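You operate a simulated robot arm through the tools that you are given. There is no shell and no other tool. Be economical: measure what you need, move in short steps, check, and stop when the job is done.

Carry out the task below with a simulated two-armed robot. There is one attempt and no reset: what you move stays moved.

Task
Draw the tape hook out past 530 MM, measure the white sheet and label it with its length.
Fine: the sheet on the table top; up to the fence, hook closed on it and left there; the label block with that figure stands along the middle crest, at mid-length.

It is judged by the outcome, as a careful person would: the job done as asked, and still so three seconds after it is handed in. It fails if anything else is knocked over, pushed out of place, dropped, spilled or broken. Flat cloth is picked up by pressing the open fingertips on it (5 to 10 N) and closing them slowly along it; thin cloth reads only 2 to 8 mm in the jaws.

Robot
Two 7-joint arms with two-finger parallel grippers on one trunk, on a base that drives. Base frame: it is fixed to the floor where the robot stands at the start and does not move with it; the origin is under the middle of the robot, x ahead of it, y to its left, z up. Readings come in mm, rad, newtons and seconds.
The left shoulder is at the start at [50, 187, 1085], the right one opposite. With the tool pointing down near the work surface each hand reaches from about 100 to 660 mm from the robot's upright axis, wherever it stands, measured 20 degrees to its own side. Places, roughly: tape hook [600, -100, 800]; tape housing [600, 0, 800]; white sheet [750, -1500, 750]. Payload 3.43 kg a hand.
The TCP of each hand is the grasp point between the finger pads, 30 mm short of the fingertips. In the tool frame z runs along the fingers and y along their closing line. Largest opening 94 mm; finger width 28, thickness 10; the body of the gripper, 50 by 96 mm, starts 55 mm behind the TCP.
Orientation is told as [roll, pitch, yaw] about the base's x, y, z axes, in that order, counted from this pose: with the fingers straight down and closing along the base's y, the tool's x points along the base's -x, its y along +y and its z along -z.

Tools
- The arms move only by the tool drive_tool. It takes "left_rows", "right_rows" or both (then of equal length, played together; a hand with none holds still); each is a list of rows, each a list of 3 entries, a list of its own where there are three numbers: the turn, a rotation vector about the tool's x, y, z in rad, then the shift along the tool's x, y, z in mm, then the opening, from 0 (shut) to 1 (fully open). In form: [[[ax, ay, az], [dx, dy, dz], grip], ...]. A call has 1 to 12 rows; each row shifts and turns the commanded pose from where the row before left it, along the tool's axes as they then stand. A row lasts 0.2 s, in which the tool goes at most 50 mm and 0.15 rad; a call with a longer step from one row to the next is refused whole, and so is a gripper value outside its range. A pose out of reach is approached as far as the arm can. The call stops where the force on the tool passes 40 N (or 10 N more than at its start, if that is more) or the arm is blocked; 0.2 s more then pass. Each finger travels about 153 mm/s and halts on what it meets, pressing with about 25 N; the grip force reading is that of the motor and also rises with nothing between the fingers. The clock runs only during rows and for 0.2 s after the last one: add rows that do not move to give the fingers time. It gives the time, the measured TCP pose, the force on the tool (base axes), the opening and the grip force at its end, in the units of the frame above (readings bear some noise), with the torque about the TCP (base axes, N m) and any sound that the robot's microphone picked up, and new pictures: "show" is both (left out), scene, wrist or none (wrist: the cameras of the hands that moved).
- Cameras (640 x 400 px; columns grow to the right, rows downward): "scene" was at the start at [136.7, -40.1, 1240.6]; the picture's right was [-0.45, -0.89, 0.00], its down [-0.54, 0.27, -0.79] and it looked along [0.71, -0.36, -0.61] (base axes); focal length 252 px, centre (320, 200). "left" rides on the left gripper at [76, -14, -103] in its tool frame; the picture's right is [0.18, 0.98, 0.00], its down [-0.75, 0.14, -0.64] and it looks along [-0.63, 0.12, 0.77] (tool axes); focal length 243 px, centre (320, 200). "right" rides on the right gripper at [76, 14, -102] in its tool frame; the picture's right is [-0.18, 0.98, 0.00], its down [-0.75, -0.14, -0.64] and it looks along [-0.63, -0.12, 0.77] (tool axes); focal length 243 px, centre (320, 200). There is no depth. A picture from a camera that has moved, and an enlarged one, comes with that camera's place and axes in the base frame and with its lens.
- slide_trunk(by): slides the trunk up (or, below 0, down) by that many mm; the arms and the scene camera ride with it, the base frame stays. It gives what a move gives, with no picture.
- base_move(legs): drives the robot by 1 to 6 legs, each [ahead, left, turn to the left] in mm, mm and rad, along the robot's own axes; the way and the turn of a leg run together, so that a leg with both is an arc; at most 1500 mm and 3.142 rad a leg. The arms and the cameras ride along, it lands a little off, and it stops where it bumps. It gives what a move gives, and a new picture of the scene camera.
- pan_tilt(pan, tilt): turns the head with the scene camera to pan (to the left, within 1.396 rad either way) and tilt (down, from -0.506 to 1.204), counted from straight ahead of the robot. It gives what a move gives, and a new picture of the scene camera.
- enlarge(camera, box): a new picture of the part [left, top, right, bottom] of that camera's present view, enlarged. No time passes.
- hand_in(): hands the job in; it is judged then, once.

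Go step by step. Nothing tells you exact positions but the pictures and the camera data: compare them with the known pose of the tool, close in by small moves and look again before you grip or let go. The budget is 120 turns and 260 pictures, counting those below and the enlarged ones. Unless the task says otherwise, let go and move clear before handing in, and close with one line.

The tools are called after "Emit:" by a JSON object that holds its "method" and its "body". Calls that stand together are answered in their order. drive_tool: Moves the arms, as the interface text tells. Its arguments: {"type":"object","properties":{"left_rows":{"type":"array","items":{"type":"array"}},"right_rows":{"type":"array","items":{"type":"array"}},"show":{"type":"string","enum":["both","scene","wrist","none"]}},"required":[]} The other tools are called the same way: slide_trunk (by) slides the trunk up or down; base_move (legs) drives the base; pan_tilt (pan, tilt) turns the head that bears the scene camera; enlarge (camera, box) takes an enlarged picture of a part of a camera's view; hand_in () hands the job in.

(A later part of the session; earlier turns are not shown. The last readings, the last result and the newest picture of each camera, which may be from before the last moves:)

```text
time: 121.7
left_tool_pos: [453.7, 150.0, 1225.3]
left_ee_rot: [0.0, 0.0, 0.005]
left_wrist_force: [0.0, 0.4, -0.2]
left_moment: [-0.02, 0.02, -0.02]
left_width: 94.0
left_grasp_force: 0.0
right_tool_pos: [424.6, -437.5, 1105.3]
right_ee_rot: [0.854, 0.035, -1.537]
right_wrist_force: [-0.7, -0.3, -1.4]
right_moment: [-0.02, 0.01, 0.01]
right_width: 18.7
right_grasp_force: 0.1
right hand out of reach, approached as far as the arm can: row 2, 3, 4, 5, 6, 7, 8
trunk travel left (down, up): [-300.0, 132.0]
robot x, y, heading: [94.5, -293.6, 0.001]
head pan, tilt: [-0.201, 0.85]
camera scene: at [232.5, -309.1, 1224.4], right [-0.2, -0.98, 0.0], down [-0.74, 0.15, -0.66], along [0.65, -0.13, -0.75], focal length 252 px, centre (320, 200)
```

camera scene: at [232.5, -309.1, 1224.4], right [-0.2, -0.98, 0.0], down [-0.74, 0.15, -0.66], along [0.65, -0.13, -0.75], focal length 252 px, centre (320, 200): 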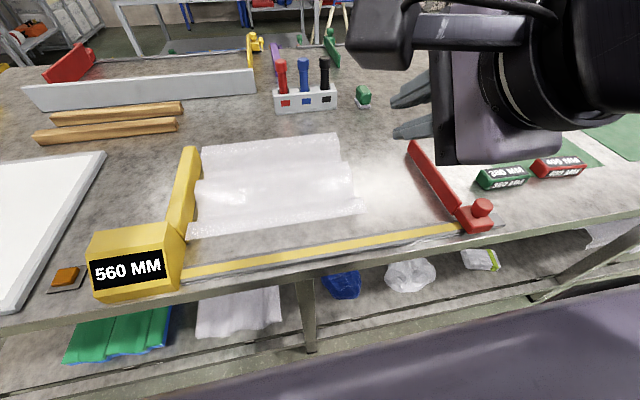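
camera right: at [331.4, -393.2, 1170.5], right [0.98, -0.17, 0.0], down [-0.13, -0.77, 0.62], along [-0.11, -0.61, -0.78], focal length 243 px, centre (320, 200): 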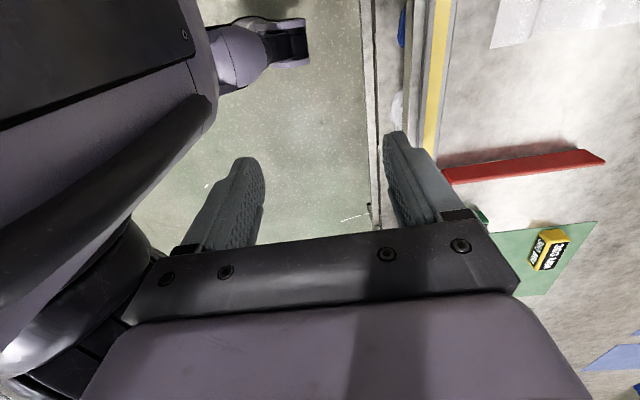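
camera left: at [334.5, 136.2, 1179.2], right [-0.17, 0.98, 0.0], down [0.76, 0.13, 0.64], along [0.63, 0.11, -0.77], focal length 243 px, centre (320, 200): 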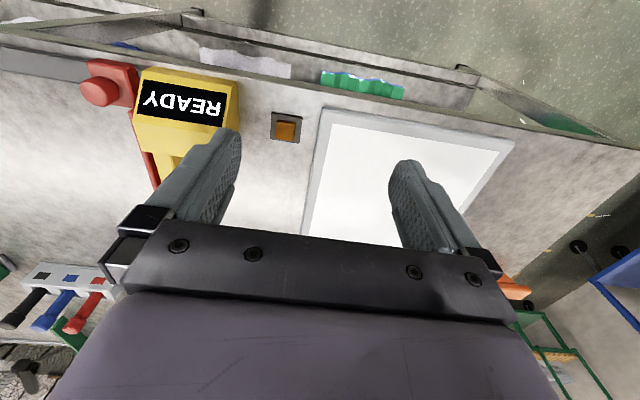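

I unwind the way I came: tilt to the carry angle, yaw back to 0 in the tilted pose, then go vertical.

Emit:
{"method": "drive_tool", "body": {"right_rows": [[[-0.14, 0, 0], [0, 0, 0], 0.2], [[-0.13, 0, 0], [0, 0, 0], 0.2], [[0, 0.118, -0.055], [0, 0, 0], 0.2], [[0, 0.118, -0.055], [0, 0, 0], 0.2], [[0, 0.118, -0.055], [0, 0, 0], 0.2], [[0, 0.118, -0.055], [0, 0, 0], 0.2], [[0, 0.118, -0.055], [0, 0, 0], 0.2], [[0, 0.118, -0.055], [0, 0, 0], 0.2], [[0, 0, 0], [0, 0, 0], 0.2]], "show": "scene"}}

```text
time: 123.7
left_tool_pos: [452.7, 151.3, 1225.8]
left_ee_rot: [-0.001, 0.001, 0.005]
left_wrist_force: [-0.2, 0.2, 0.6]
left_moment: [0.0, -0.01, 0.0]
left_width: 93.9
left_grasp_force: 0.2
right_tool_pos: [461.5, -412.1, 1142.2]
right_ee_rot: [1.153, 0.031, -0.753]
right_wrist_force: [-0.6, 0.0, -0.4]
right_moment: [-0.04, 0.03, -0.03]
right_width: 18.6
right_grasp_force: 0.0
right hand out of reach, approached as far as the arm can: row 1, 2, 3, 4
trunk travel left (down, up): [-300.0, 132.0]
robot x, y, heading: [94.9, -293.2, 0.002]
head pan, tilt: [-0.201, 0.85]
camera scene: at [232.6, -309.0, 1224.4], right [-0.2, -0.98, 0.0], down [-0.74, 0.15, -0.66], along [0.65, -0.13, -0.75], focal length 252 px, centre (320, 200)
```

scene: 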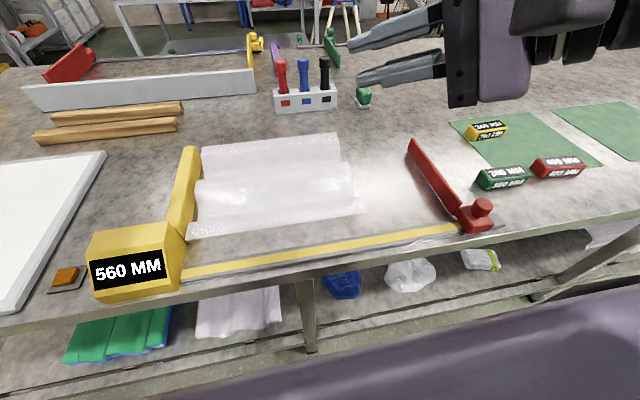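

Emit:
{"method": "drive_tool", "body": {"right_rows": [[[0, 0, 0], [-25, -11, -25], 0.2], [[0, 0, 0], [-25, -11, -25], 0.2], [[0, 0, 0], [-25, -11, -25], 0.2], [[0, 0, 0], [-25, -11, -25], 0.2], [[0.14, 0, 0], [0, 0, 0], 0.2], [[0.14, 0, 0], [0, 0, 0], 0.2], [[0.14, 0, 0], [0, 0, 0], 0.2], [[0.14, 0, 0], [0, 0, 0], 0.2], [[0.14, 0, 0], [0, 0, 0], 0.2], [[0.14, 0, 0], [0, 0, 0], 0.2], [[0.14, 0, 0], [0, 0, 0], 0.2], [[0.14, 0, 0], [0, 0, 0], 0.2]], "show": "scene"}}

```text
time: 126.3
left_tool_pos: [454.3, 150.0, 1225.7]
left_ee_rot: [0.001, 0.002, 0.005]
left_wrist_force: [-0.4, -0.1, 0.7]
left_moment: [-0.01, -0.01, -0.04]
left_width: 94.0
left_grasp_force: 0.1
right_tool_pos: [461.2, -560.4, 1139.4]
right_ee_rot: [0.03, 0.032, -0.757]
right_wrist_force: [0.5, -0.4, 0.0]
right_moment: [-0.01, -0.01, -0.05]
right_width: 18.5
right_grasp_force: 0.1
trunk travel left (down, up): [-300.0, 132.0]
robot x, y, heading: [96.3, -294.8, 0.001]
head pan, tilt: [-0.201, 0.85]
camera scene: at [233.0, -308.7, 1224.3], right [-0.2, -0.98, 0.0], down [-0.74, 0.15, -0.66], along [0.65, -0.13, -0.75], focal length 252 px, centre (320, 200)
```

scene: 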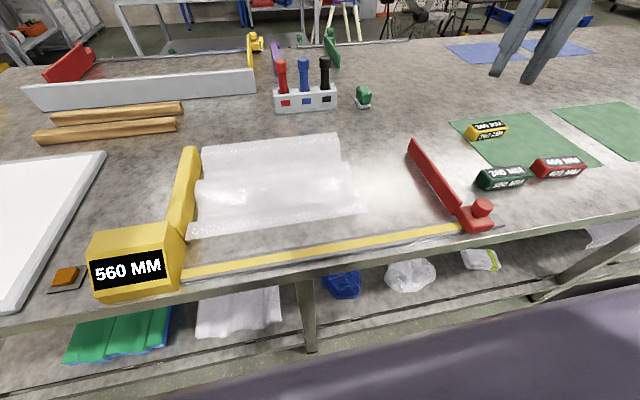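

Free again. Turn to yaw 0 and go over the knob.

Emit:
{"method": "drive_tool", "body": {"right_rows": [[[0, 0, -0.126], [0, 0, 0], 0.75], [[0, 0, -0.126], [0, 0, 0], 0.75], [[0, 0, -0.126], [0, 0, 0], 0.75], [[0, 0, -0.126], [0, 0, 0], 0.75], [[0, 0, -0.126], [0, 0, 0], 0.75], [[0, 0, -0.126], [0, 0, 0], 0.75], [[0, 0, 0], [-5, -31, 35], 0.75], [[0, 0, 0], [-5, -31, 35], 0.75], [[0, 0, 0], [-5, -31, 35], 0.75], [[0, 0, 0], [-4, -30, 35], 0.75], [[0, 0, 0], [0, 0, 30], 0.75], [[0, 0, 0], [0, 0, 30], 0.75]]}}

```text
time: 128.9
left_tool_pos: [452.6, 148.5, 1225.7]
left_ee_rot: [0.001, 0.0, 0.004]
left_wrist_force: [-0.3, 0.6, 0.0]
left_moment: [-0.01, 0.01, 0.05]
left_width: 94.2
left_grasp_force: 0.1
right_tool_pos: [479.0, -677.1, 934.9]
right_ee_rot: [0.045, 0.001, -0.001]
right_wrist_force: [-1.1, 0.2, -0.6]
right_moment: [-0.03, -0.01, 0.01]
right_width: 70.7
right_grasp_force: 0.0
trunk travel left (down, up): [-300.0, 132.0]
robot x, y, heading: [97.6, -292.6, 0.005]
head pan, tilt: [-0.201, 0.85]
camera scene: at [232.9, -309.2, 1224.3], right [-0.2, -0.98, 0.0], down [-0.74, 0.15, -0.66], along [0.65, -0.13, -0.75], focal length 252 px, centre (320, 200)
camera right: at [403.1, -666.6, 1038.3], right [0.18, 0.98, 0.04], down [0.75, -0.17, 0.63], along [0.63, -0.08, -0.77], focal length 243 px, centre (320, 200)
```

scene: 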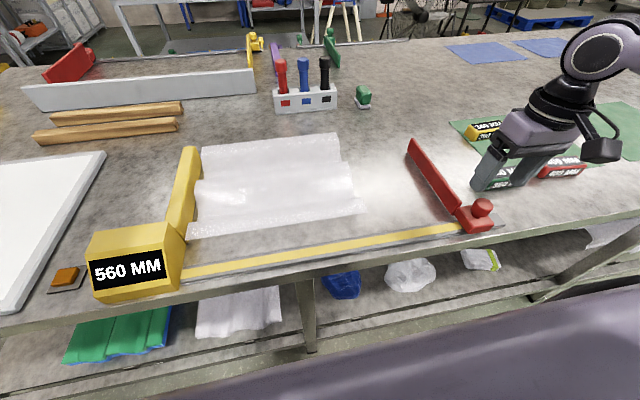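
right: 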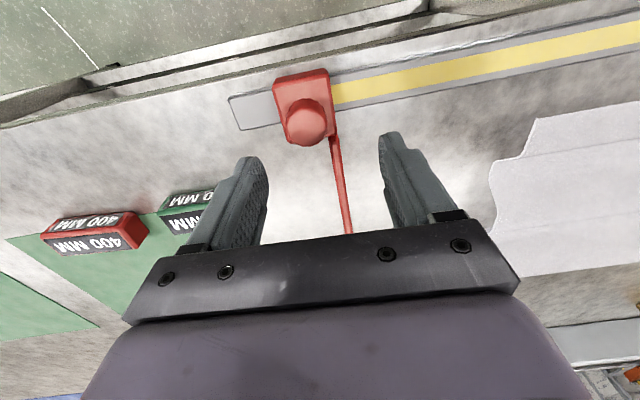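

Emit:
{"method": "drive_tool", "body": {"right_rows": [[[0.045, 0, 0], [0, -6, 0], 0.75], [[0, 0, 0], [0, 0, 30], 0.75], [[0, 0, 0], [0, 0, 30], 0.75], [[0, 0, 0], [0, 0, 19], 0.75], [[0, 0, 0], [0, 0, 0], 0.4], [[0, 0, 0], [0, 0, 0], 0.1], [[0, 0, 0], [0, 0, 0], 0.1]], "show": "wrist"}}

```text
time: 130.5
left_tool_pos: [453.0, 149.6, 1226.1]
left_ee_rot: [0.001, 0.0, 0.003]
left_wrist_force: [0.3, -0.4, 0.4]
left_moment: [-0.02, 0.03, 0.0]
left_width: 94.0
left_grasp_force: 0.2
right_tool_pos: [480.2, -679.9, 853.6]
right_ee_rot: [0.0, 0.0, 0.003]
right_wrist_force: [-0.7, 1.1, -5.3]
right_moment: [-0.32, -1.1, -0.31]
right_width: 33.0
right_grasp_force: 45.1
trunk travel left (down, up): [-300.0, 132.0]
robot x, y, heading: [94.3, -291.5, 0.004]
head pan, tilt: [-0.201, 0.85]
camera right: at [403.6, -665.4, 956.8], right [0.18, 0.98, 0.0], down [0.75, -0.14, 0.64], along [0.63, -0.12, -0.77], focal length 243 px, centre (320, 200)
```

right: 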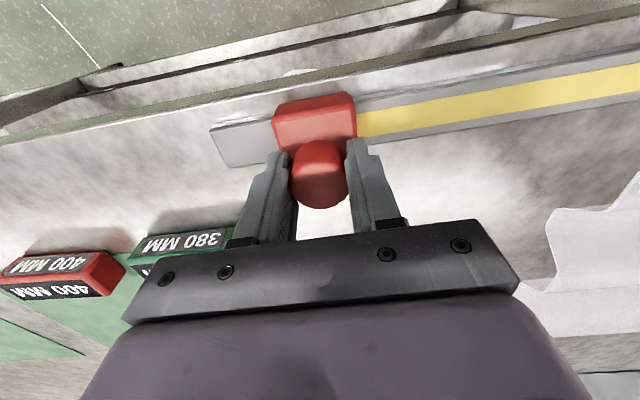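

Gripped. Slide the hook toward the sheet.

Emit:
{"method": "drive_tool", "body": {"right_rows": [[[0, 0, 0], [0, 18, 0], 0.1], [[0, 0, 0], [0, 18, 0], 0.1], [[0, 0, 0], [0, 18, 0], 0.1], [[0, 0, 0], [0, 18, 0], 0.1], [[0, 0, 0], [0, 18, 0], 0.1], [[0, 0, 0], [0, 18, 0], 0.1], [[0, 0, 0], [0, 18, 0], 0.1], [[0, 0, 0], [0, 16, 0], 0.1], [[0, 0, 0], [0, 10, 0], 0.1], [[0, 0, 0], [0, 0, 0], 0.1]]}}

```text
time: 132.7
left_tool_pos: [454.9, 149.2, 1224.6]
left_ee_rot: [0.001, 0.002, 0.005]
left_wrist_force: [0.6, 0.3, -0.6]
left_moment: [0.05, 0.03, 0.01]
left_width: 94.0
left_grasp_force: 0.2
right_tool_pos: [480.5, -527.1, 855.2]
right_ee_rot: [0.002, 0.005, 0.0]
right_wrist_force: [5.9, -0.5, -24.9]
right_moment: [-0.16, 0.87, 0.2]
right_width: 33.2
right_grasp_force: 45.0
trunk travel left (down, up): [-300.0, 132.0]
robot x, y, heading: [100.2, -292.4, 0.004]
head pan, tilt: [-0.201, 0.85]
camera scene: at [234.8, -310.0, 1224.0], right [-0.2, -0.98, 0.0], down [-0.74, 0.15, -0.66], along [0.65, -0.13, -0.75], focal length 252 px, centre (320, 200)
camera right: at [404.0, -512.5, 957.3], right [0.18, 0.98, 0.0], down [0.76, -0.14, 0.64], along [0.63, -0.12, -0.77], focal length 243 px, centre (320, 200)
```

scene: 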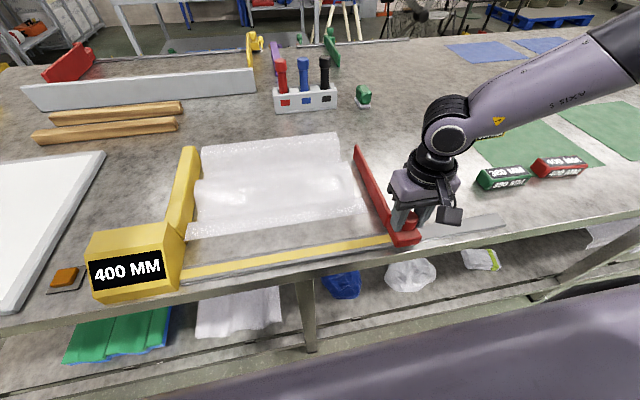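
right: 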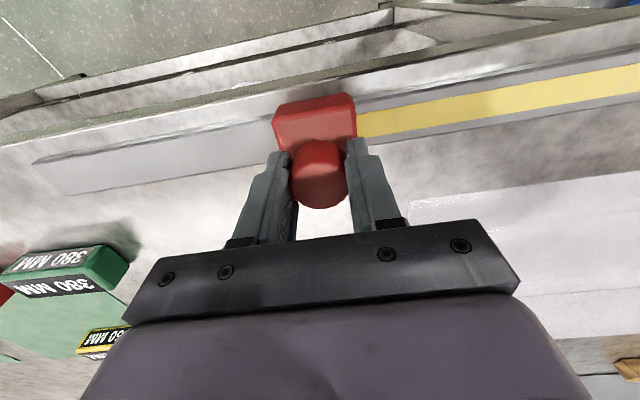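

Reads 400 now, just before contact. Continue slowly.

Emit:
{"method": "drive_tool", "body": {"right_rows": [[[0, 0, 0], [0, 4, 1], 0.1], [[0, 0, 0], [0, 4, 1], 0.1], [[0, 0, 0], [0, 4, 0], 0.1], [[0, 0, 0], [0, 4, 0], 0.1], [[0, 0, 0], [0, 4, 0], 0.1], [[0, 0, 0], [0, 0, 0], 0.1]], "show": "scene"}}

Emit:
{"method": "enlarge", "body": {"camera": "scene", "box": [70, 120, 430, 320]}}

```text
time: 134.1
left_tool_pos: [454.3, 151.0, 1224.1]
left_ee_rot: [0.001, 0.001, 0.003]
left_wrist_force: [-0.3, 0.6, -0.7]
left_moment: [0.04, -0.02, 0.01]
left_width: 94.0
left_grasp_force: 0.1
right_tool_pos: [480.1, -507.2, 854.6]
right_ee_rot: [0.001, 0.001, 0.0]
right_wrist_force: [1.3, -1.3, 2.1]
right_moment: [-0.07, 1.37, -0.05]
right_width: 32.8
right_grasp_force: 45.3
trunk travel left (down, up): [-300.0, 132.0]
robot x, y, heading: [95.0, -291.3, 0.006]
head pan, tilt: [-0.201, 0.85]
camera scene: at [233.0, -309.0, 1224.4], right [-0.2, -0.98, 0.0], down [-0.74, 0.15, -0.66], along [0.65, -0.13, -0.75], focal length 252 px, centre (320, 200)
```

scene: 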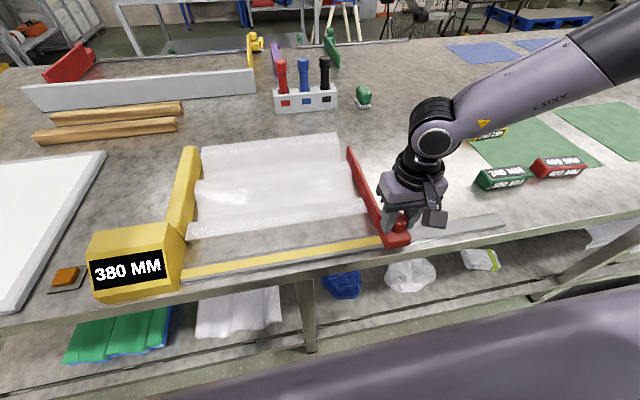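

```text
1.78 times, centred on (250, 220) of scene
camera zoom: at [233.0, -309.0, 1224.4], right [-0.2, -0.98, 0.0], down [-0.74, 0.15, -0.66], along [0.65, -0.13, -0.75], focal length 448 px, centre (444, 164)
```

zoom: 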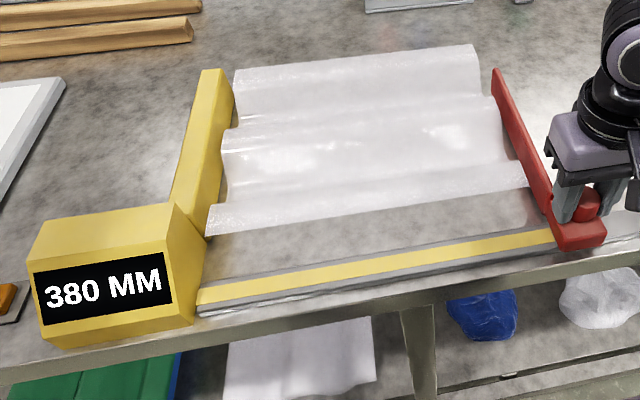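

Emit:
{"method": "drive_tool", "body": {"right_rows": [[[0, 0, 0], [0, 3, 0], 0.1], [[0, 0, 0], [0, 3, 0], 0.1], [[0, 0, 0], [0, 3, 0], 0.1], [[0, 0, 0], [0, 0, 0], 0.1]], "show": "scene"}}

Emit:
{"method": "enlarge", "body": {"camera": "scene", "box": [70, 120, 430, 320]}}

```text
time: 135.1
left_tool_pos: [453.1, 150.3, 1225.5]
left_ee_rot: [0.001, 0.0, 0.005]
left_wrist_force: [-1.2, 0.3, -0.3]
left_moment: [0.02, 0.0, 0.02]
left_width: 94.1
left_grasp_force: 0.0
right_tool_pos: [480.1, -497.9, 853.0]
right_ee_rot: [0.002, -0.003, 0.0]
right_wrist_force: [2.7, -0.8, 22.6]
right_moment: [-0.1, 1.06, -0.02]
right_width: 33.0
right_grasp_force: 45.5
trunk travel left (down, up): [-300.0, 132.0]
robot x, y, heading: [95.8, -291.1, 0.005]
head pan, tilt: [-0.201, 0.85]
camera scene: at [231.9, -308.4, 1224.7], right [-0.2, -0.98, 0.0], down [-0.74, 0.15, -0.66], along [0.65, -0.13, -0.75], focal length 252 px, centre (320, 200)
```

scene: 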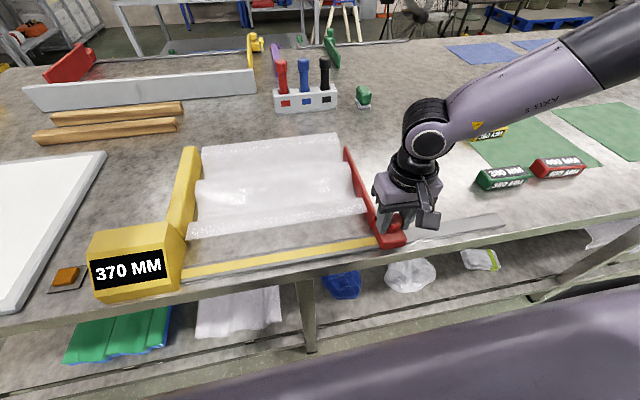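

```text
1.78 times, centred on (250, 220) of scene
camera zoom: at [231.9, -308.4, 1224.7], right [-0.2, -0.98, 0.0], down [-0.74, 0.15, -0.66], along [0.65, -0.13, -0.75], focal length 448 px, centre (444, 164)
```

zoom: 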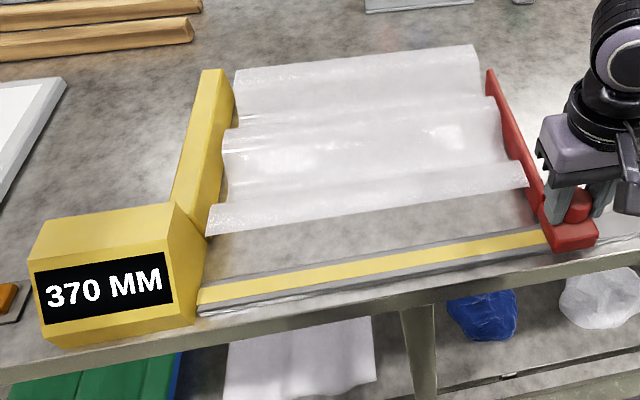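

Emit:
{"method": "drive_tool", "body": {"right_rows": [[[0, 0, 0], [0, 3, -1], 0.1], [[0, 0, 0], [0, 3, 0], 0.1], [[0, 0, 0], [0, 0, 0], 0.1]], "show": "scene"}}

Emit:
{"method": "enlarge", "body": {"camera": "scene", "box": [70, 120, 430, 320]}}

```text
time: 135.9
left_tool_pos: [451.7, 149.5, 1226.4]
left_ee_rot: [-0.002, 0.001, 0.002]
left_wrist_force: [-0.1, 0.2, -0.2]
left_moment: [-0.02, 0.01, 0.0]
left_width: 94.3
left_grasp_force: 0.0
right_tool_pos: [480.3, -491.8, 855.3]
right_ee_rot: [0.001, -0.002, 0.001]
right_wrist_force: [0.8, -1.0, 17.7]
right_moment: [-0.06, -1.18, 0.02]
right_width: 32.8
right_grasp_force: 45.2
trunk travel left (down, up): [-300.0, 132.0]
robot x, y, heading: [98.2, -293.6, 0.0]
head pan, tilt: [-0.201, 0.85]
camera scene: at [231.5, -308.6, 1224.5], right [-0.2, -0.98, 0.0], down [-0.74, 0.15, -0.66], along [0.65, -0.13, -0.75], focal length 252 px, centre (320, 200)
```

scene: 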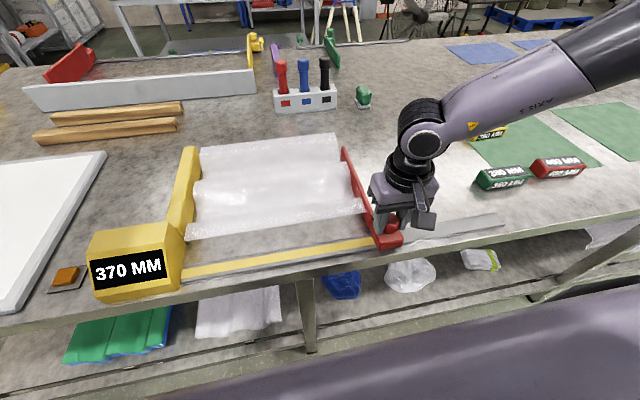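

```text
1.78 times, centred on (250, 220) of scene
camera zoom: at [231.5, -308.6, 1224.5], right [-0.2, -0.98, 0.0], down [-0.74, 0.15, -0.66], along [0.65, -0.13, -0.75], focal length 448 px, centre (444, 164)
```

zoom: 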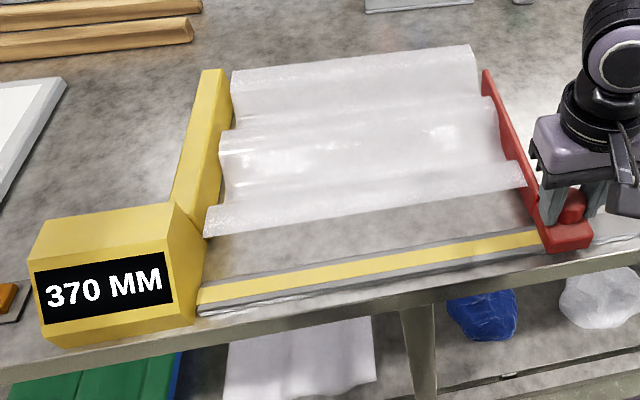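

The hook now moves the sheet; continue until it is stopped by the fence.

Emit:
{"method": "drive_tool", "body": {"right_rows": [[[0, 0, 0], [0, 3, 0], 0.1], [[0, 0, 0], [0, 2, 0], 0.1], [[0, 0, 0], [0, 2, 0], 0.1], [[0, 0, 0], [0, 0, 0], 0.1]], "show": "scene"}}

Emit:
{"method": "enlarge", "body": {"camera": "scene", "box": [70, 120, 430, 320]}}

```text
time: 136.9
left_tool_pos: [452.6, 150.0, 1226.1]
left_ee_rot: [0.001, 0.0, 0.006]
left_wrist_force: [-0.4, -0.1, -1.4]
left_moment: [-0.02, 0.0, -0.02]
left_width: 93.7
left_grasp_force: 0.2
right_tool_pos: [479.8, -485.0, 854.0]
right_ee_rot: [-0.002, -0.003, -0.001]
right_wrist_force: [10.2, -0.4, 23.6]
right_moment: [-0.11, 0.76, 0.24]
right_width: 33.0
right_grasp_force: 45.3
trunk travel left (down, up): [-300.0, 132.0]
robot x, y, heading: [95.0, -293.3, 0.006]
head pan, tilt: [-0.201, 0.85]
camera scene: at [232.3, -308.5, 1224.5], right [-0.2, -0.98, 0.0], down [-0.74, 0.15, -0.66], along [0.65, -0.13, -0.75], focal length 252 px, centre (320, 200)
```

scene: 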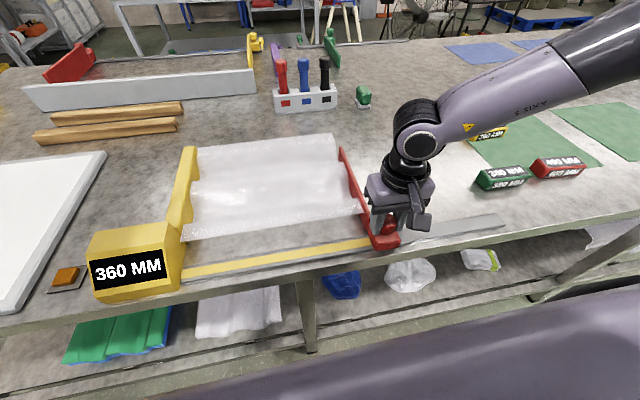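

```text
1.78 times, centred on (250, 220) of scene
camera zoom: at [232.3, -308.5, 1224.5], right [-0.2, -0.98, 0.0], down [-0.74, 0.15, -0.66], along [0.65, -0.13, -0.75], focal length 448 px, centre (444, 164)
```

zoom: 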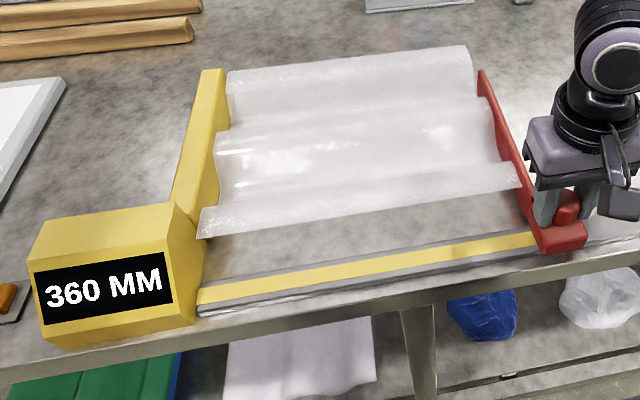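

Reading 360, sheet's left end is about at the fence. Small further steps to seat it.

Emit:
{"method": "drive_tool", "body": {"right_rows": [[[0, 0, 0], [0, 1.5, -1], 0.1], [[0, 0, 0], [0, 1.5, 0], 0.1], [[0, 0, 0], [0, 0, 0], 0.1]], "show": "scene"}}

Emit:
{"method": "enlarge", "body": {"camera": "scene", "box": [140, 130, 240, 200]}}

Emit:
{"method": "enlarge", "body": {"camera": "scene", "box": [310, 130, 430, 260]}}

```text
time: 137.7
left_tool_pos: [453.9, 149.7, 1226.1]
left_ee_rot: [0.002, 0.003, 0.004]
left_wrist_force: [0.1, 0.4, -0.1]
left_moment: [0.01, 0.02, 0.03]
left_width: 93.9
left_grasp_force: 0.1
right_tool_pos: [479.7, -484.3, 853.4]
right_ee_rot: [-0.002, 0.0, 0.001]
right_wrist_force: [11.5, -14.8, 13.1]
right_moment: [0.04, -0.32, 0.46]
right_width: 32.8
right_grasp_force: 44.7
trunk travel left (down, up): [-300.0, 132.0]
robot x, y, heading: [99.9, -295.5, 0.009]
head pan, tilt: [-0.201, 0.85]
camera scene: at [233.0, -310.1, 1224.3], right [-0.2, -0.98, 0.0], down [-0.74, 0.15, -0.66], along [0.65, -0.13, -0.75], focal length 252 px, centre (320, 200)
```

scene: 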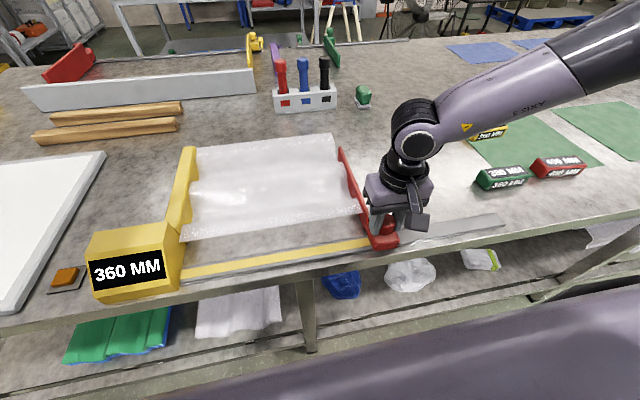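

```text
5.71 times, centred on (190, 165) of scene
camera zoom: at [233.0, -310.1, 1224.3], right [-0.2, -0.98, 0.0], down [-0.74, 0.15, -0.66], along [0.65, -0.13, -0.75], focal length 1438 px, centre (1063, 400)
```

zoom: 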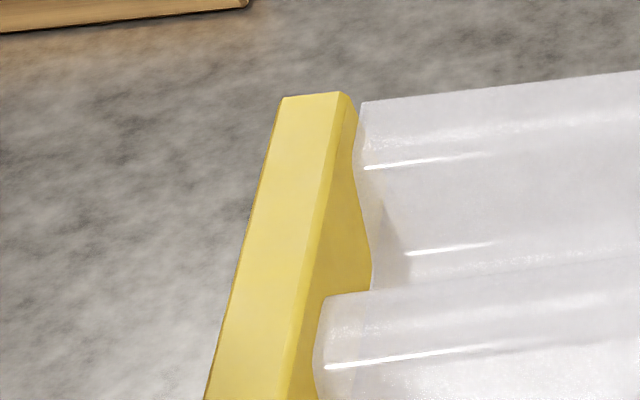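

```text
3.08 times, centred on (370, 195) of scene
camera zoom: at [233.0, -310.1, 1224.3], right [-0.2, -0.98, 0.0], down [-0.74, 0.15, -0.66], along [0.65, -0.13, -0.75], focal length 774 px, centre (166, 215)
```

zoom: 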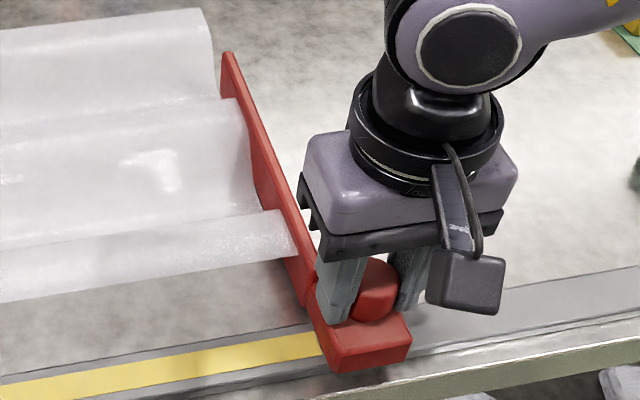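

Contact force rose to 15 N: sheet is clamped between fence and hook, display 360 MM. Release the knob and rise.

Emit:
{"method": "drive_tool", "body": {"right_rows": [[[0, 0, 0], [0, -1, 0], 0.1], [[0, 0, 0], [0, 0, 0], 0.4], [[0, 0, 0], [0, 0, 0], 0.7], [[0, 0, 0], [0, 0, 0], 0.7], [[0, 0, 0], [0, 0, -40], 0.7], [[0, 0, 0], [0, 0, -45], 0.7], [[0, 0, 0], [0, 0, -45], 0.7], [[0, 0, 0], [0, 0, 0], 0.7]], "show": "scene"}}

Emit:
{"method": "enlarge", "body": {"camera": "scene", "box": [70, 120, 430, 320]}}

```text
time: 139.5
left_tool_pos: [452.8, 150.3, 1225.5]
left_ee_rot: [0.0, -0.001, 0.004]
left_wrist_force: [-0.3, 0.3, 0.5]
left_moment: [0.0, -0.03, 0.01]
left_width: 94.0
left_grasp_force: 0.0
right_tool_pos: [479.2, -482.4, 987.5]
right_ee_rot: [0.0, 0.003, -0.002]
right_wrist_force: [0.4, -0.1, -1.0]
right_moment: [-0.01, -0.03, -0.02]
right_width: 65.8
right_grasp_force: 0.0
trunk travel left (down, up): [-300.0, 132.0]
robot x, y, heading: [94.0, -294.3, 0.005]
head pan, tilt: [-0.201, 0.85]
camera scene: at [232.8, -309.1, 1224.3], right [-0.2, -0.98, 0.0], down [-0.74, 0.15, -0.66], along [0.65, -0.13, -0.75], focal length 252 px, centre (320, 200)
```

scene: 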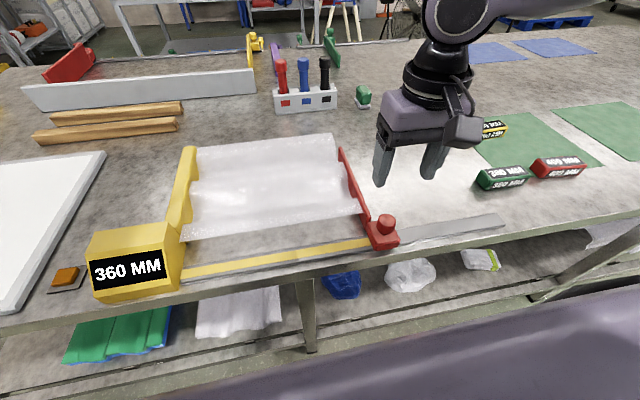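

```text
1.78 times, centred on (250, 220) of scene
camera zoom: at [232.8, -309.1, 1224.3], right [-0.2, -0.98, 0.0], down [-0.74, 0.15, -0.66], along [0.65, -0.13, -0.75], focal length 448 px, centre (444, 164)
```

zoom: 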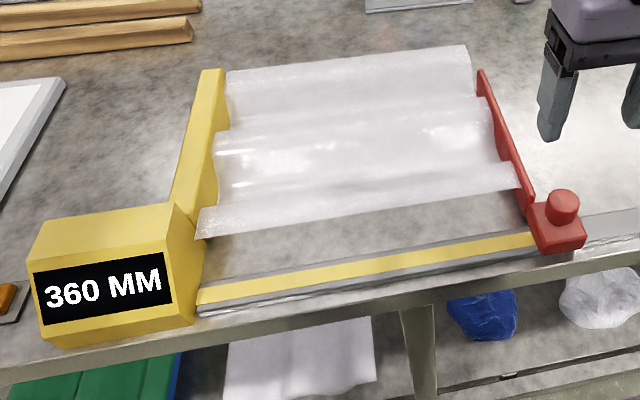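

Hook and sheet stay, 360 MM. Next fetch the yellow 360 label near (777,−923). Drive right and look.

Emit:
{"method": "base_move", "body": {"legs": [[30, -500, 0]]}}

Emit:
{"method": "pan_tilt", "body": {"pan": -0.2, "tilt": 0.75}}

Emit:
{"method": "enlarge", "body": {"camera": "scene", "box": [260, 90, 420, 240]}}

```text
time: 142.4
left_tool_pos: [485.8, -344.8, 1226.1]
left_ee_rot: [0.001, 0.001, 0.002]
left_wrist_force: [0.4, 0.6, -0.3]
left_moment: [0.02, -0.03, 0.01]
left_width: 93.9
left_grasp_force: 0.1
right_tool_pos: [509.0, -977.9, 984.8]
right_ee_rot: [0.0, 0.0, -0.002]
right_wrist_force: [-0.3, 0.2, 1.7]
right_moment: [0.02, -0.02, 0.0]
right_width: 65.6
right_grasp_force: 0.2
trunk travel left (down, up): [-300.0, 132.0]
robot x, y, heading: [128.1, -788.9, 0.003]
head pan, tilt: [-0.201, 0.85]
camera scene: at [263.6, -802.3, 1224.3], right [-0.2, -0.98, 0.0], down [-0.74, 0.15, -0.66], along [0.65, -0.13, -0.75], focal length 252 px, centre (320, 200)
```

scene: 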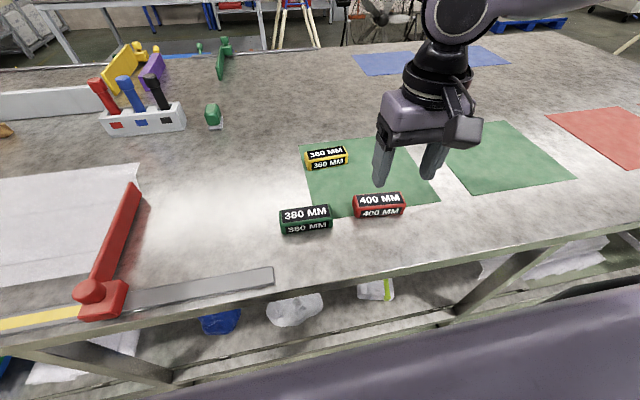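

```text
time: 143.0
left_tool_pos: [484.7, -343.6, 1225.2]
left_ee_rot: [-0.001, 0.0, 0.001]
left_wrist_force: [0.5, -0.6, -0.4]
left_moment: [0.0, 0.01, -0.01]
left_width: 94.2
left_grasp_force: 0.1
right_tool_pos: [509.7, -977.9, 985.7]
right_ee_rot: [-0.001, 0.0, -0.004]
right_wrist_force: [0.0, -0.1, 0.4]
right_moment: [-0.01, 0.0, 0.03]
right_width: 65.8
right_grasp_force: 0.1
trunk travel left (down, up): [-300.0, 132.0]
robot x, y, heading: [127.4, -788.0, -0.003]
head pan, tilt: [-0.201, 0.75]
camera scene: at [268.2, -802.9, 1232.3], right [-0.2, -0.98, 0.0], down [-0.67, 0.14, -0.73], along [0.72, -0.15, -0.68], focal length 252 px, centre (320, 200)
```

scene: 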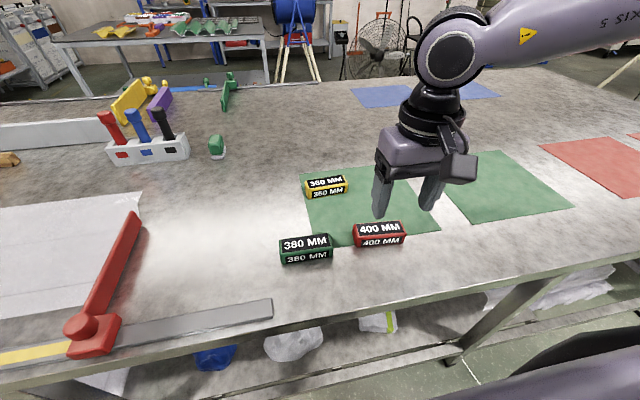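

```text
2.67 times, centred on (340, 165) of scene
camera zoom: at [268.2, -802.9, 1232.3], right [-0.2, -0.98, 0.0], down [-0.67, 0.14, -0.73], along [0.72, -0.15, -0.68], focal length 671 px, centre (267, 293)
```

zoom: 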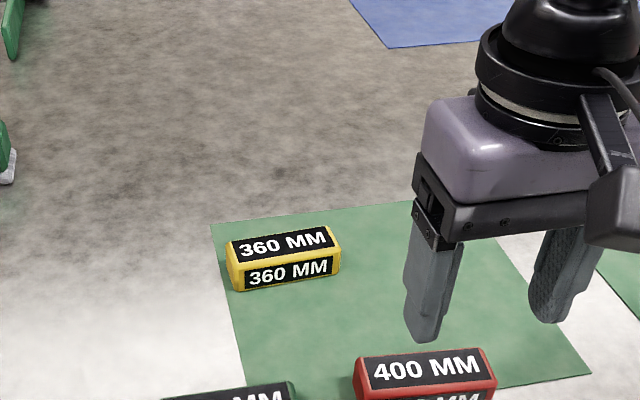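

Label 360: centre ≈(775,−926), 112×33×35 mm, long axis along y. I'll grip it across its width (yaw −90) from a base spot with the right arm slightly outboard.

Emit:
{"method": "base_move", "body": {"legs": [[22, 75, 0]]}}

Emit:
{"method": "drive_tool", "body": {"right_rows": [[[0, 0, 0.14], [-20, -15, 0], 0.7], [[0, 0, 0.14], [0, 0, 0], 0.7], [[0, 0, 0.14], [0, 0, 0], 0.7], [[0, 0, 0.14], [0, 0, 0], 0.7], [[0, 0, 0.14], [0, 0, 0], 0.7], [[0, 0, 0.14], [0, 0, 0], 0.7], [[0, 0, 0.14], [0, 0, 0], 0.7], [[0, 0, 0.14], [0, 0, 0], 0.7], [[0, 0, 0.14], [0, 0, 0], 0.7], [[0, 0, 0.14], [0, 0, 0], 0.7], [[0, 0, 0.14], [0, 0, 0], 0.7], [[0, 0, 0.03], [0, 0, 0], 0.7]], "show": "wrist"}}

```text
time: 144.1
left_tool_pos: [485.4, -263.7, 1224.8]
left_ee_rot: [-0.002, 0.0, 0.0]
left_wrist_force: [0.6, -0.2, 0.0]
left_moment: [-0.02, 0.01, 0.0]
left_width: 94.3
left_grasp_force: 0.1
right_tool_pos: [508.9, -898.0, 985.8]
right_ee_rot: [0.001, 0.001, -0.002]
right_wrist_force: [-0.3, 0.3, 0.1]
right_moment: [-0.06, 0.0, 0.01]
right_width: 65.8
right_grasp_force: 0.1
trunk travel left (down, up): [-300.0, 132.0]
robot x, y, heading: [129.6, -708.5, -0.007]
head pan, tilt: [-0.201, 0.75]
camera scene: at [268.3, -723.8, 1232.4], right [-0.2, -0.98, 0.0], down [-0.67, 0.13, -0.73], along [0.72, -0.15, -0.68], focal length 252 px, centre (320, 200)
```

scene: 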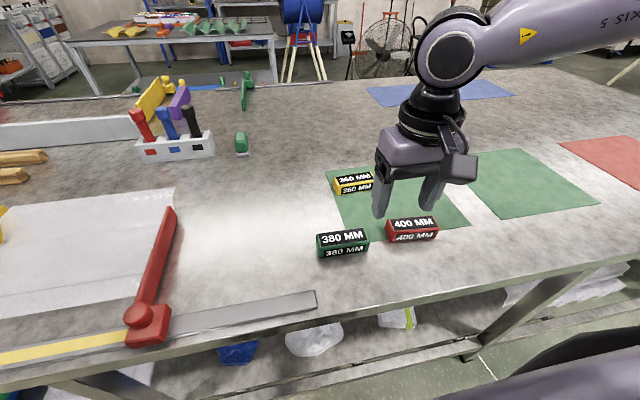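

```text
time: 146.7
left_tool_pos: [486.6, -264.2, 1225.9]
left_ee_rot: [0.0, -0.001, 0.002]
left_wrist_force: [-0.5, -0.5, 0.2]
left_moment: [0.02, 0.03, 0.0]
left_width: 93.9
left_grasp_force: 0.1
right_tool_pos: [529.9, -917.1, 986.4]
right_ee_rot: [0.0, 0.0, -1.574]
right_wrist_force: [-0.3, -0.7, -0.1]
right_moment: [0.04, 0.02, 0.01]
right_width: 65.7
right_grasp_force: 0.1
trunk travel left (down, up): [-300.0, 132.0]
robot x, y, heading: [128.7, -706.2, 0.001]
head pan, tilt: [-0.201, 0.75]
camera right: at [544.0, -838.8, 1088.8], right [0.98, -0.19, 0.0], down [-0.14, -0.75, 0.64], along [-0.12, -0.63, -0.77], focal length 243 px, centre (320, 200)
```

right: 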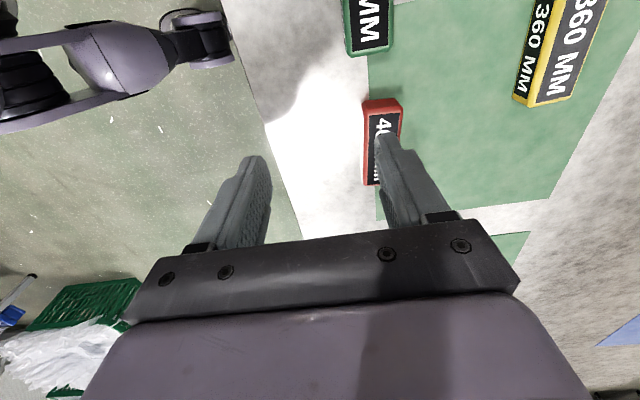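

Emit:
{"method": "drive_tool", "body": {"right_rows": [[[0, 0, 0], [-1, 35, 12], 0.7], [[0, 0, 0], [-1, 35, 12], 0.7], [[0, 0, 0], [-1, 35, 12], 0.7], [[0, 0, 0], [-1, 35, 12], 0.7], [[0, 0, 0], [-1, 35, 12], 0.7], [[0, 0, 0], [-1, 35, 12], 0.7], [[0, 0, 0], [-2, 35, 12], 0.7], [[0, 0, 0], [0, 0, 0], 0.7]]}}

```text
time: 148.5
left_tool_pos: [484.4, -265.2, 1224.6]
left_ee_rot: [-0.001, 0.0, 0.001]
left_wrist_force: [0.5, 0.0, 0.0]
left_moment: [0.0, 0.04, 0.0]
left_width: 93.9
left_grasp_force: 0.0
right_tool_pos: [673.0, -984.0, 924.8]
right_ee_rot: [0.002, 0.002, -1.573]
right_wrist_force: [-0.2, -0.8, 0.0]
right_moment: [-0.01, -0.01, 0.01]
right_width: 65.7
right_grasp_force: 0.0
right hand out of reach, approached as far as the arm can: row 4, 5, 6, 7
trunk travel left (down, up): [-300.0, 132.0]
robot x, y, heading: [126.3, -709.0, 0.0]
head pan, tilt: [-0.201, 0.75]
camera scene: at [268.2, -724.7, 1232.4], right [-0.2, -0.98, 0.0], down [-0.67, 0.14, -0.73], along [0.72, -0.15, -0.68], focal length 252 px, centre (320, 200)
camera right: at [686.0, -907.6, 1027.0], right [0.98, -0.19, 0.0], down [-0.14, -0.75, 0.64], along [-0.12, -0.63, -0.77], focal length 243 px, centre (320, 200)
```

scene: 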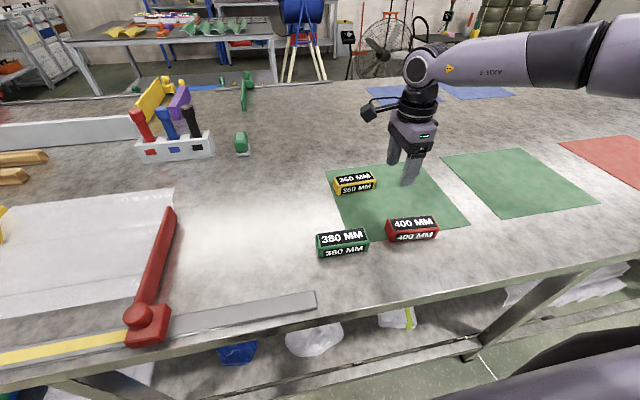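
right: 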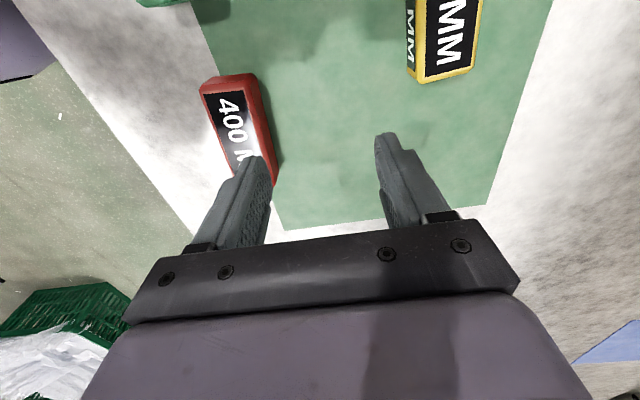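

Yaw −90 shortens the arm's reach too much here. I'll first pull the label ~105 mm nearer with open fingertips behind it (yaw 0, fingers pitched forward). Unwind yaw first.

Emit:
{"method": "drive_tool", "body": {"right_rows": [[[0, 0, -0.14], [0, -15, -10], 0.6], [[0, 0, -0.14], [0, 0, 0], 0.6], [[0, 0, -0.14], [0, 0, 0], 0.6], [[0, 0, -0.14], [0, 0, 0], 0.6], [[0, 0, -0.14], [0, 0, 0], 0.6], [[0, 0, -0.14], [0, 0, 0], 0.6], [[0, 0, -0.14], [0, 0, 0], 0.6], [[0, 0, -0.14], [0, 0, 0], 0.6], [[0, 0, -0.14], [0, 0, 0], 0.6], [[0, 0, -0.14], [0, 0, 0], 0.6], [[0, 0, -0.14], [0, 0, 0], 0.6], [[0, 0, -0.03], [0, 0, 0], 0.6]], "show": "none"}}

Emit:
{"method": "drive_tool", "body": {"right_rows": [[[0, -0.14, 0], [0, 10, -10], 0.6], [[0, -0.14, 0], [0, 10, 0], 0.6], [[0, -0.14, 0], [0, 10, 0], 0.6], [[0, -0.14, 0], [0, 10, 0], 0.6], [[0, -0.1, 0], [0, 10, 0], 0.6], [[0, 0, 0], [0, 8, 0], 0.6], [[0, 0, 0], [0, 0, 0], 0.6]]}}

```text
time: 151.1
left_tool_pos: [485.2, -265.6, 1225.9]
left_ee_rot: [0.0, 0.0, 0.002]
left_wrist_force: [0.0, -0.4, 0.1]
left_moment: [-0.01, -0.02, -0.03]
left_width: 94.0
left_grasp_force: 0.0
right_tool_pos: [655.5, -985.9, 938.1]
right_ee_rot: [0.0, -0.001, 0.001]
right_wrist_force: [-0.5, 0.0, 0.7]
right_moment: [0.02, -0.02, 0.01]
right_width: 56.3
right_grasp_force: 0.1
trunk travel left (down, up): [-300.0, 132.0]
robot x, y, heading: [127.9, -709.7, -0.002]
head pan, tilt: [-0.201, 0.75]
```

```text
time: 152.7
left_tool_pos: [485.6, -265.0, 1226.6]
left_ee_rot: [0.001, 0.0, 0.001]
left_wrist_force: [0.2, 0.8, 0.8]
left_moment: [-0.01, 0.03, 0.0]
left_width: 94.0
left_grasp_force: 0.0
right_tool_pos: [654.7, -928.7, 944.7]
right_ee_rot: [0.003, -0.661, -0.004]
right_wrist_force: [-0.3, -0.5, 0.1]
right_moment: [0.04, 0.0, -0.01]
right_width: 56.2
right_grasp_force: 0.0
trunk travel left (down, up): [-300.0, 132.0]
robot x, y, heading: [129.0, -706.0, 0.002]
head pan, tilt: [-0.201, 0.75]
camera scene: at [268.2, -724.7, 1232.4], right [-0.2, -0.98, 0.0], down [-0.67, 0.14, -0.73], along [0.72, -0.15, -0.68], focal length 252 px, centre (320, 200)
camera right: at [531.2, -913.8, 980.0], right [0.15, 0.98, 0.11], down [0.2, -0.14, 0.97], along [0.97, -0.12, -0.22], focal length 243 px, centre (320, 200)
```

scene: 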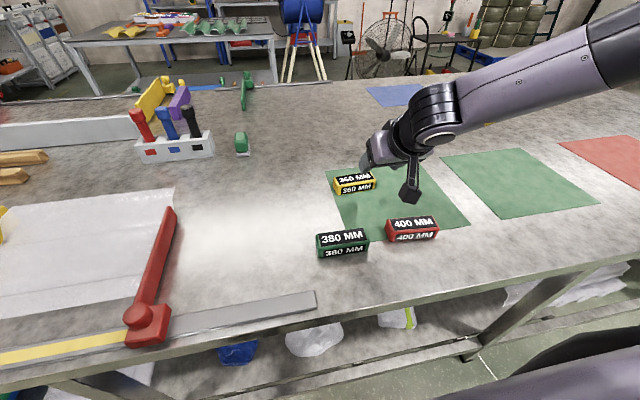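
right: 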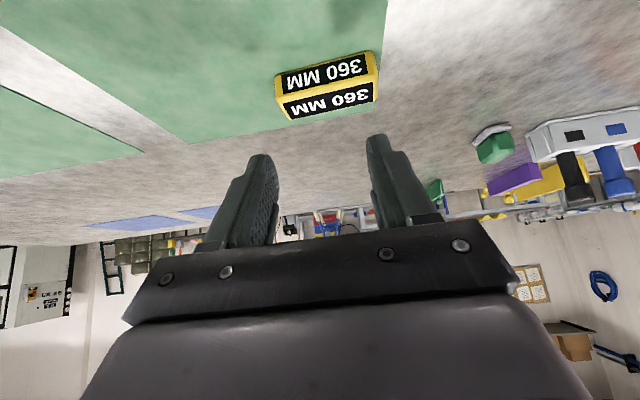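

Emit:
{"method": "drive_tool", "body": {"right_rows": [[[0, 0, 0], [-20, 1, 32], 0.6], [[0, 0, 0], [-20, 1, 32], 0.6], [[0, 0, 0], [-20, 1, 32], 0.6], [[0, 0, 0], [-20, 1, 32], 0.6], [[0, 0, 0], [-20, 1, 32], 0.6], [[0, 0, 0], [0, 0, 0], 0.6]]}}

Emit:
{"method": "enlarge", "body": {"camera": "scene", "box": [300, 110, 460, 210]}}

```text
time: 154.1
left_tool_pos: [484.5, -265.5, 1225.4]
left_ee_rot: [0.0, 0.0, 0.001]
left_wrist_force: [0.3, -0.3, 0.2]
left_moment: [0.01, -0.01, 0.0]
left_width: 94.2
left_grasp_force: 0.1
right_tool_pos: [763.5, -969.7, 918.4]
right_ee_rot: [0.002, -0.66, -0.004]
right_wrist_force: [0.5, -0.1, -0.4]
right_moment: [0.01, 0.01, -0.02]
right_width: 56.3
right_grasp_force: 0.1
right hand out of reach, approached as far as the arm can: row 3, 4, 5
trunk travel left (down, up): [-300.0, 132.0]
robot x, y, heading: [126.7, -707.2, -0.001]
head pan, tilt: [-0.201, 0.75]
camera scene: at [268.2, -724.7, 1232.4], right [-0.2, -0.98, 0.0], down [-0.67, 0.14, -0.73], along [0.72, -0.15, -0.68], focal length 252 px, centre (320, 200)
camera right: at [640.2, -954.8, 951.1], right [0.15, 0.98, 0.11], down [0.2, -0.14, 0.97], along [0.97, -0.12, -0.22], focal length 243 px, centre (320, 200)
```

scene: 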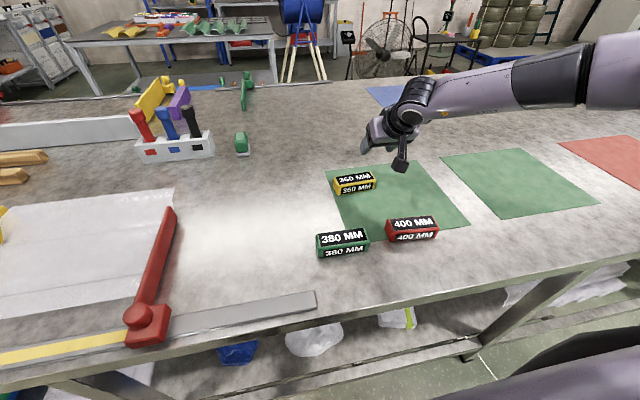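
right: 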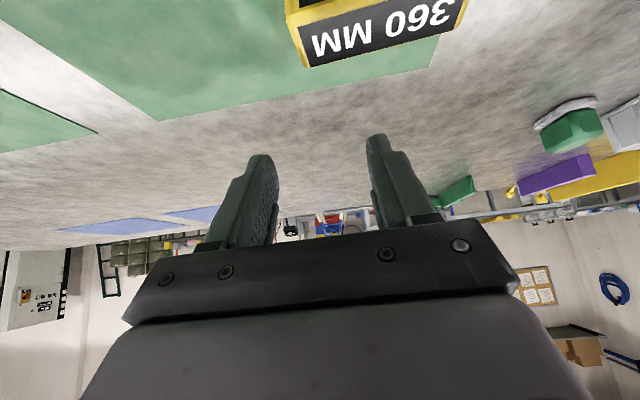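

```text
4.00 times, centred on (380, 160) of scene
camera zoom: at [268.2, -724.7, 1232.4], right [-0.2, -0.98, 0.0], down [-0.67, 0.14, -0.73], along [0.72, -0.15, -0.68], focal length 1007 px, centre (80, 360)
```

zoom: 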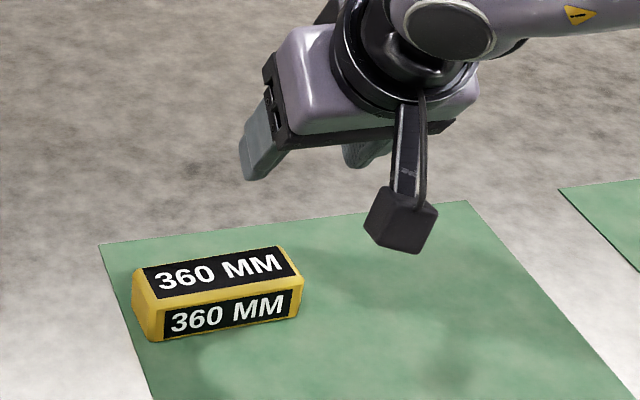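

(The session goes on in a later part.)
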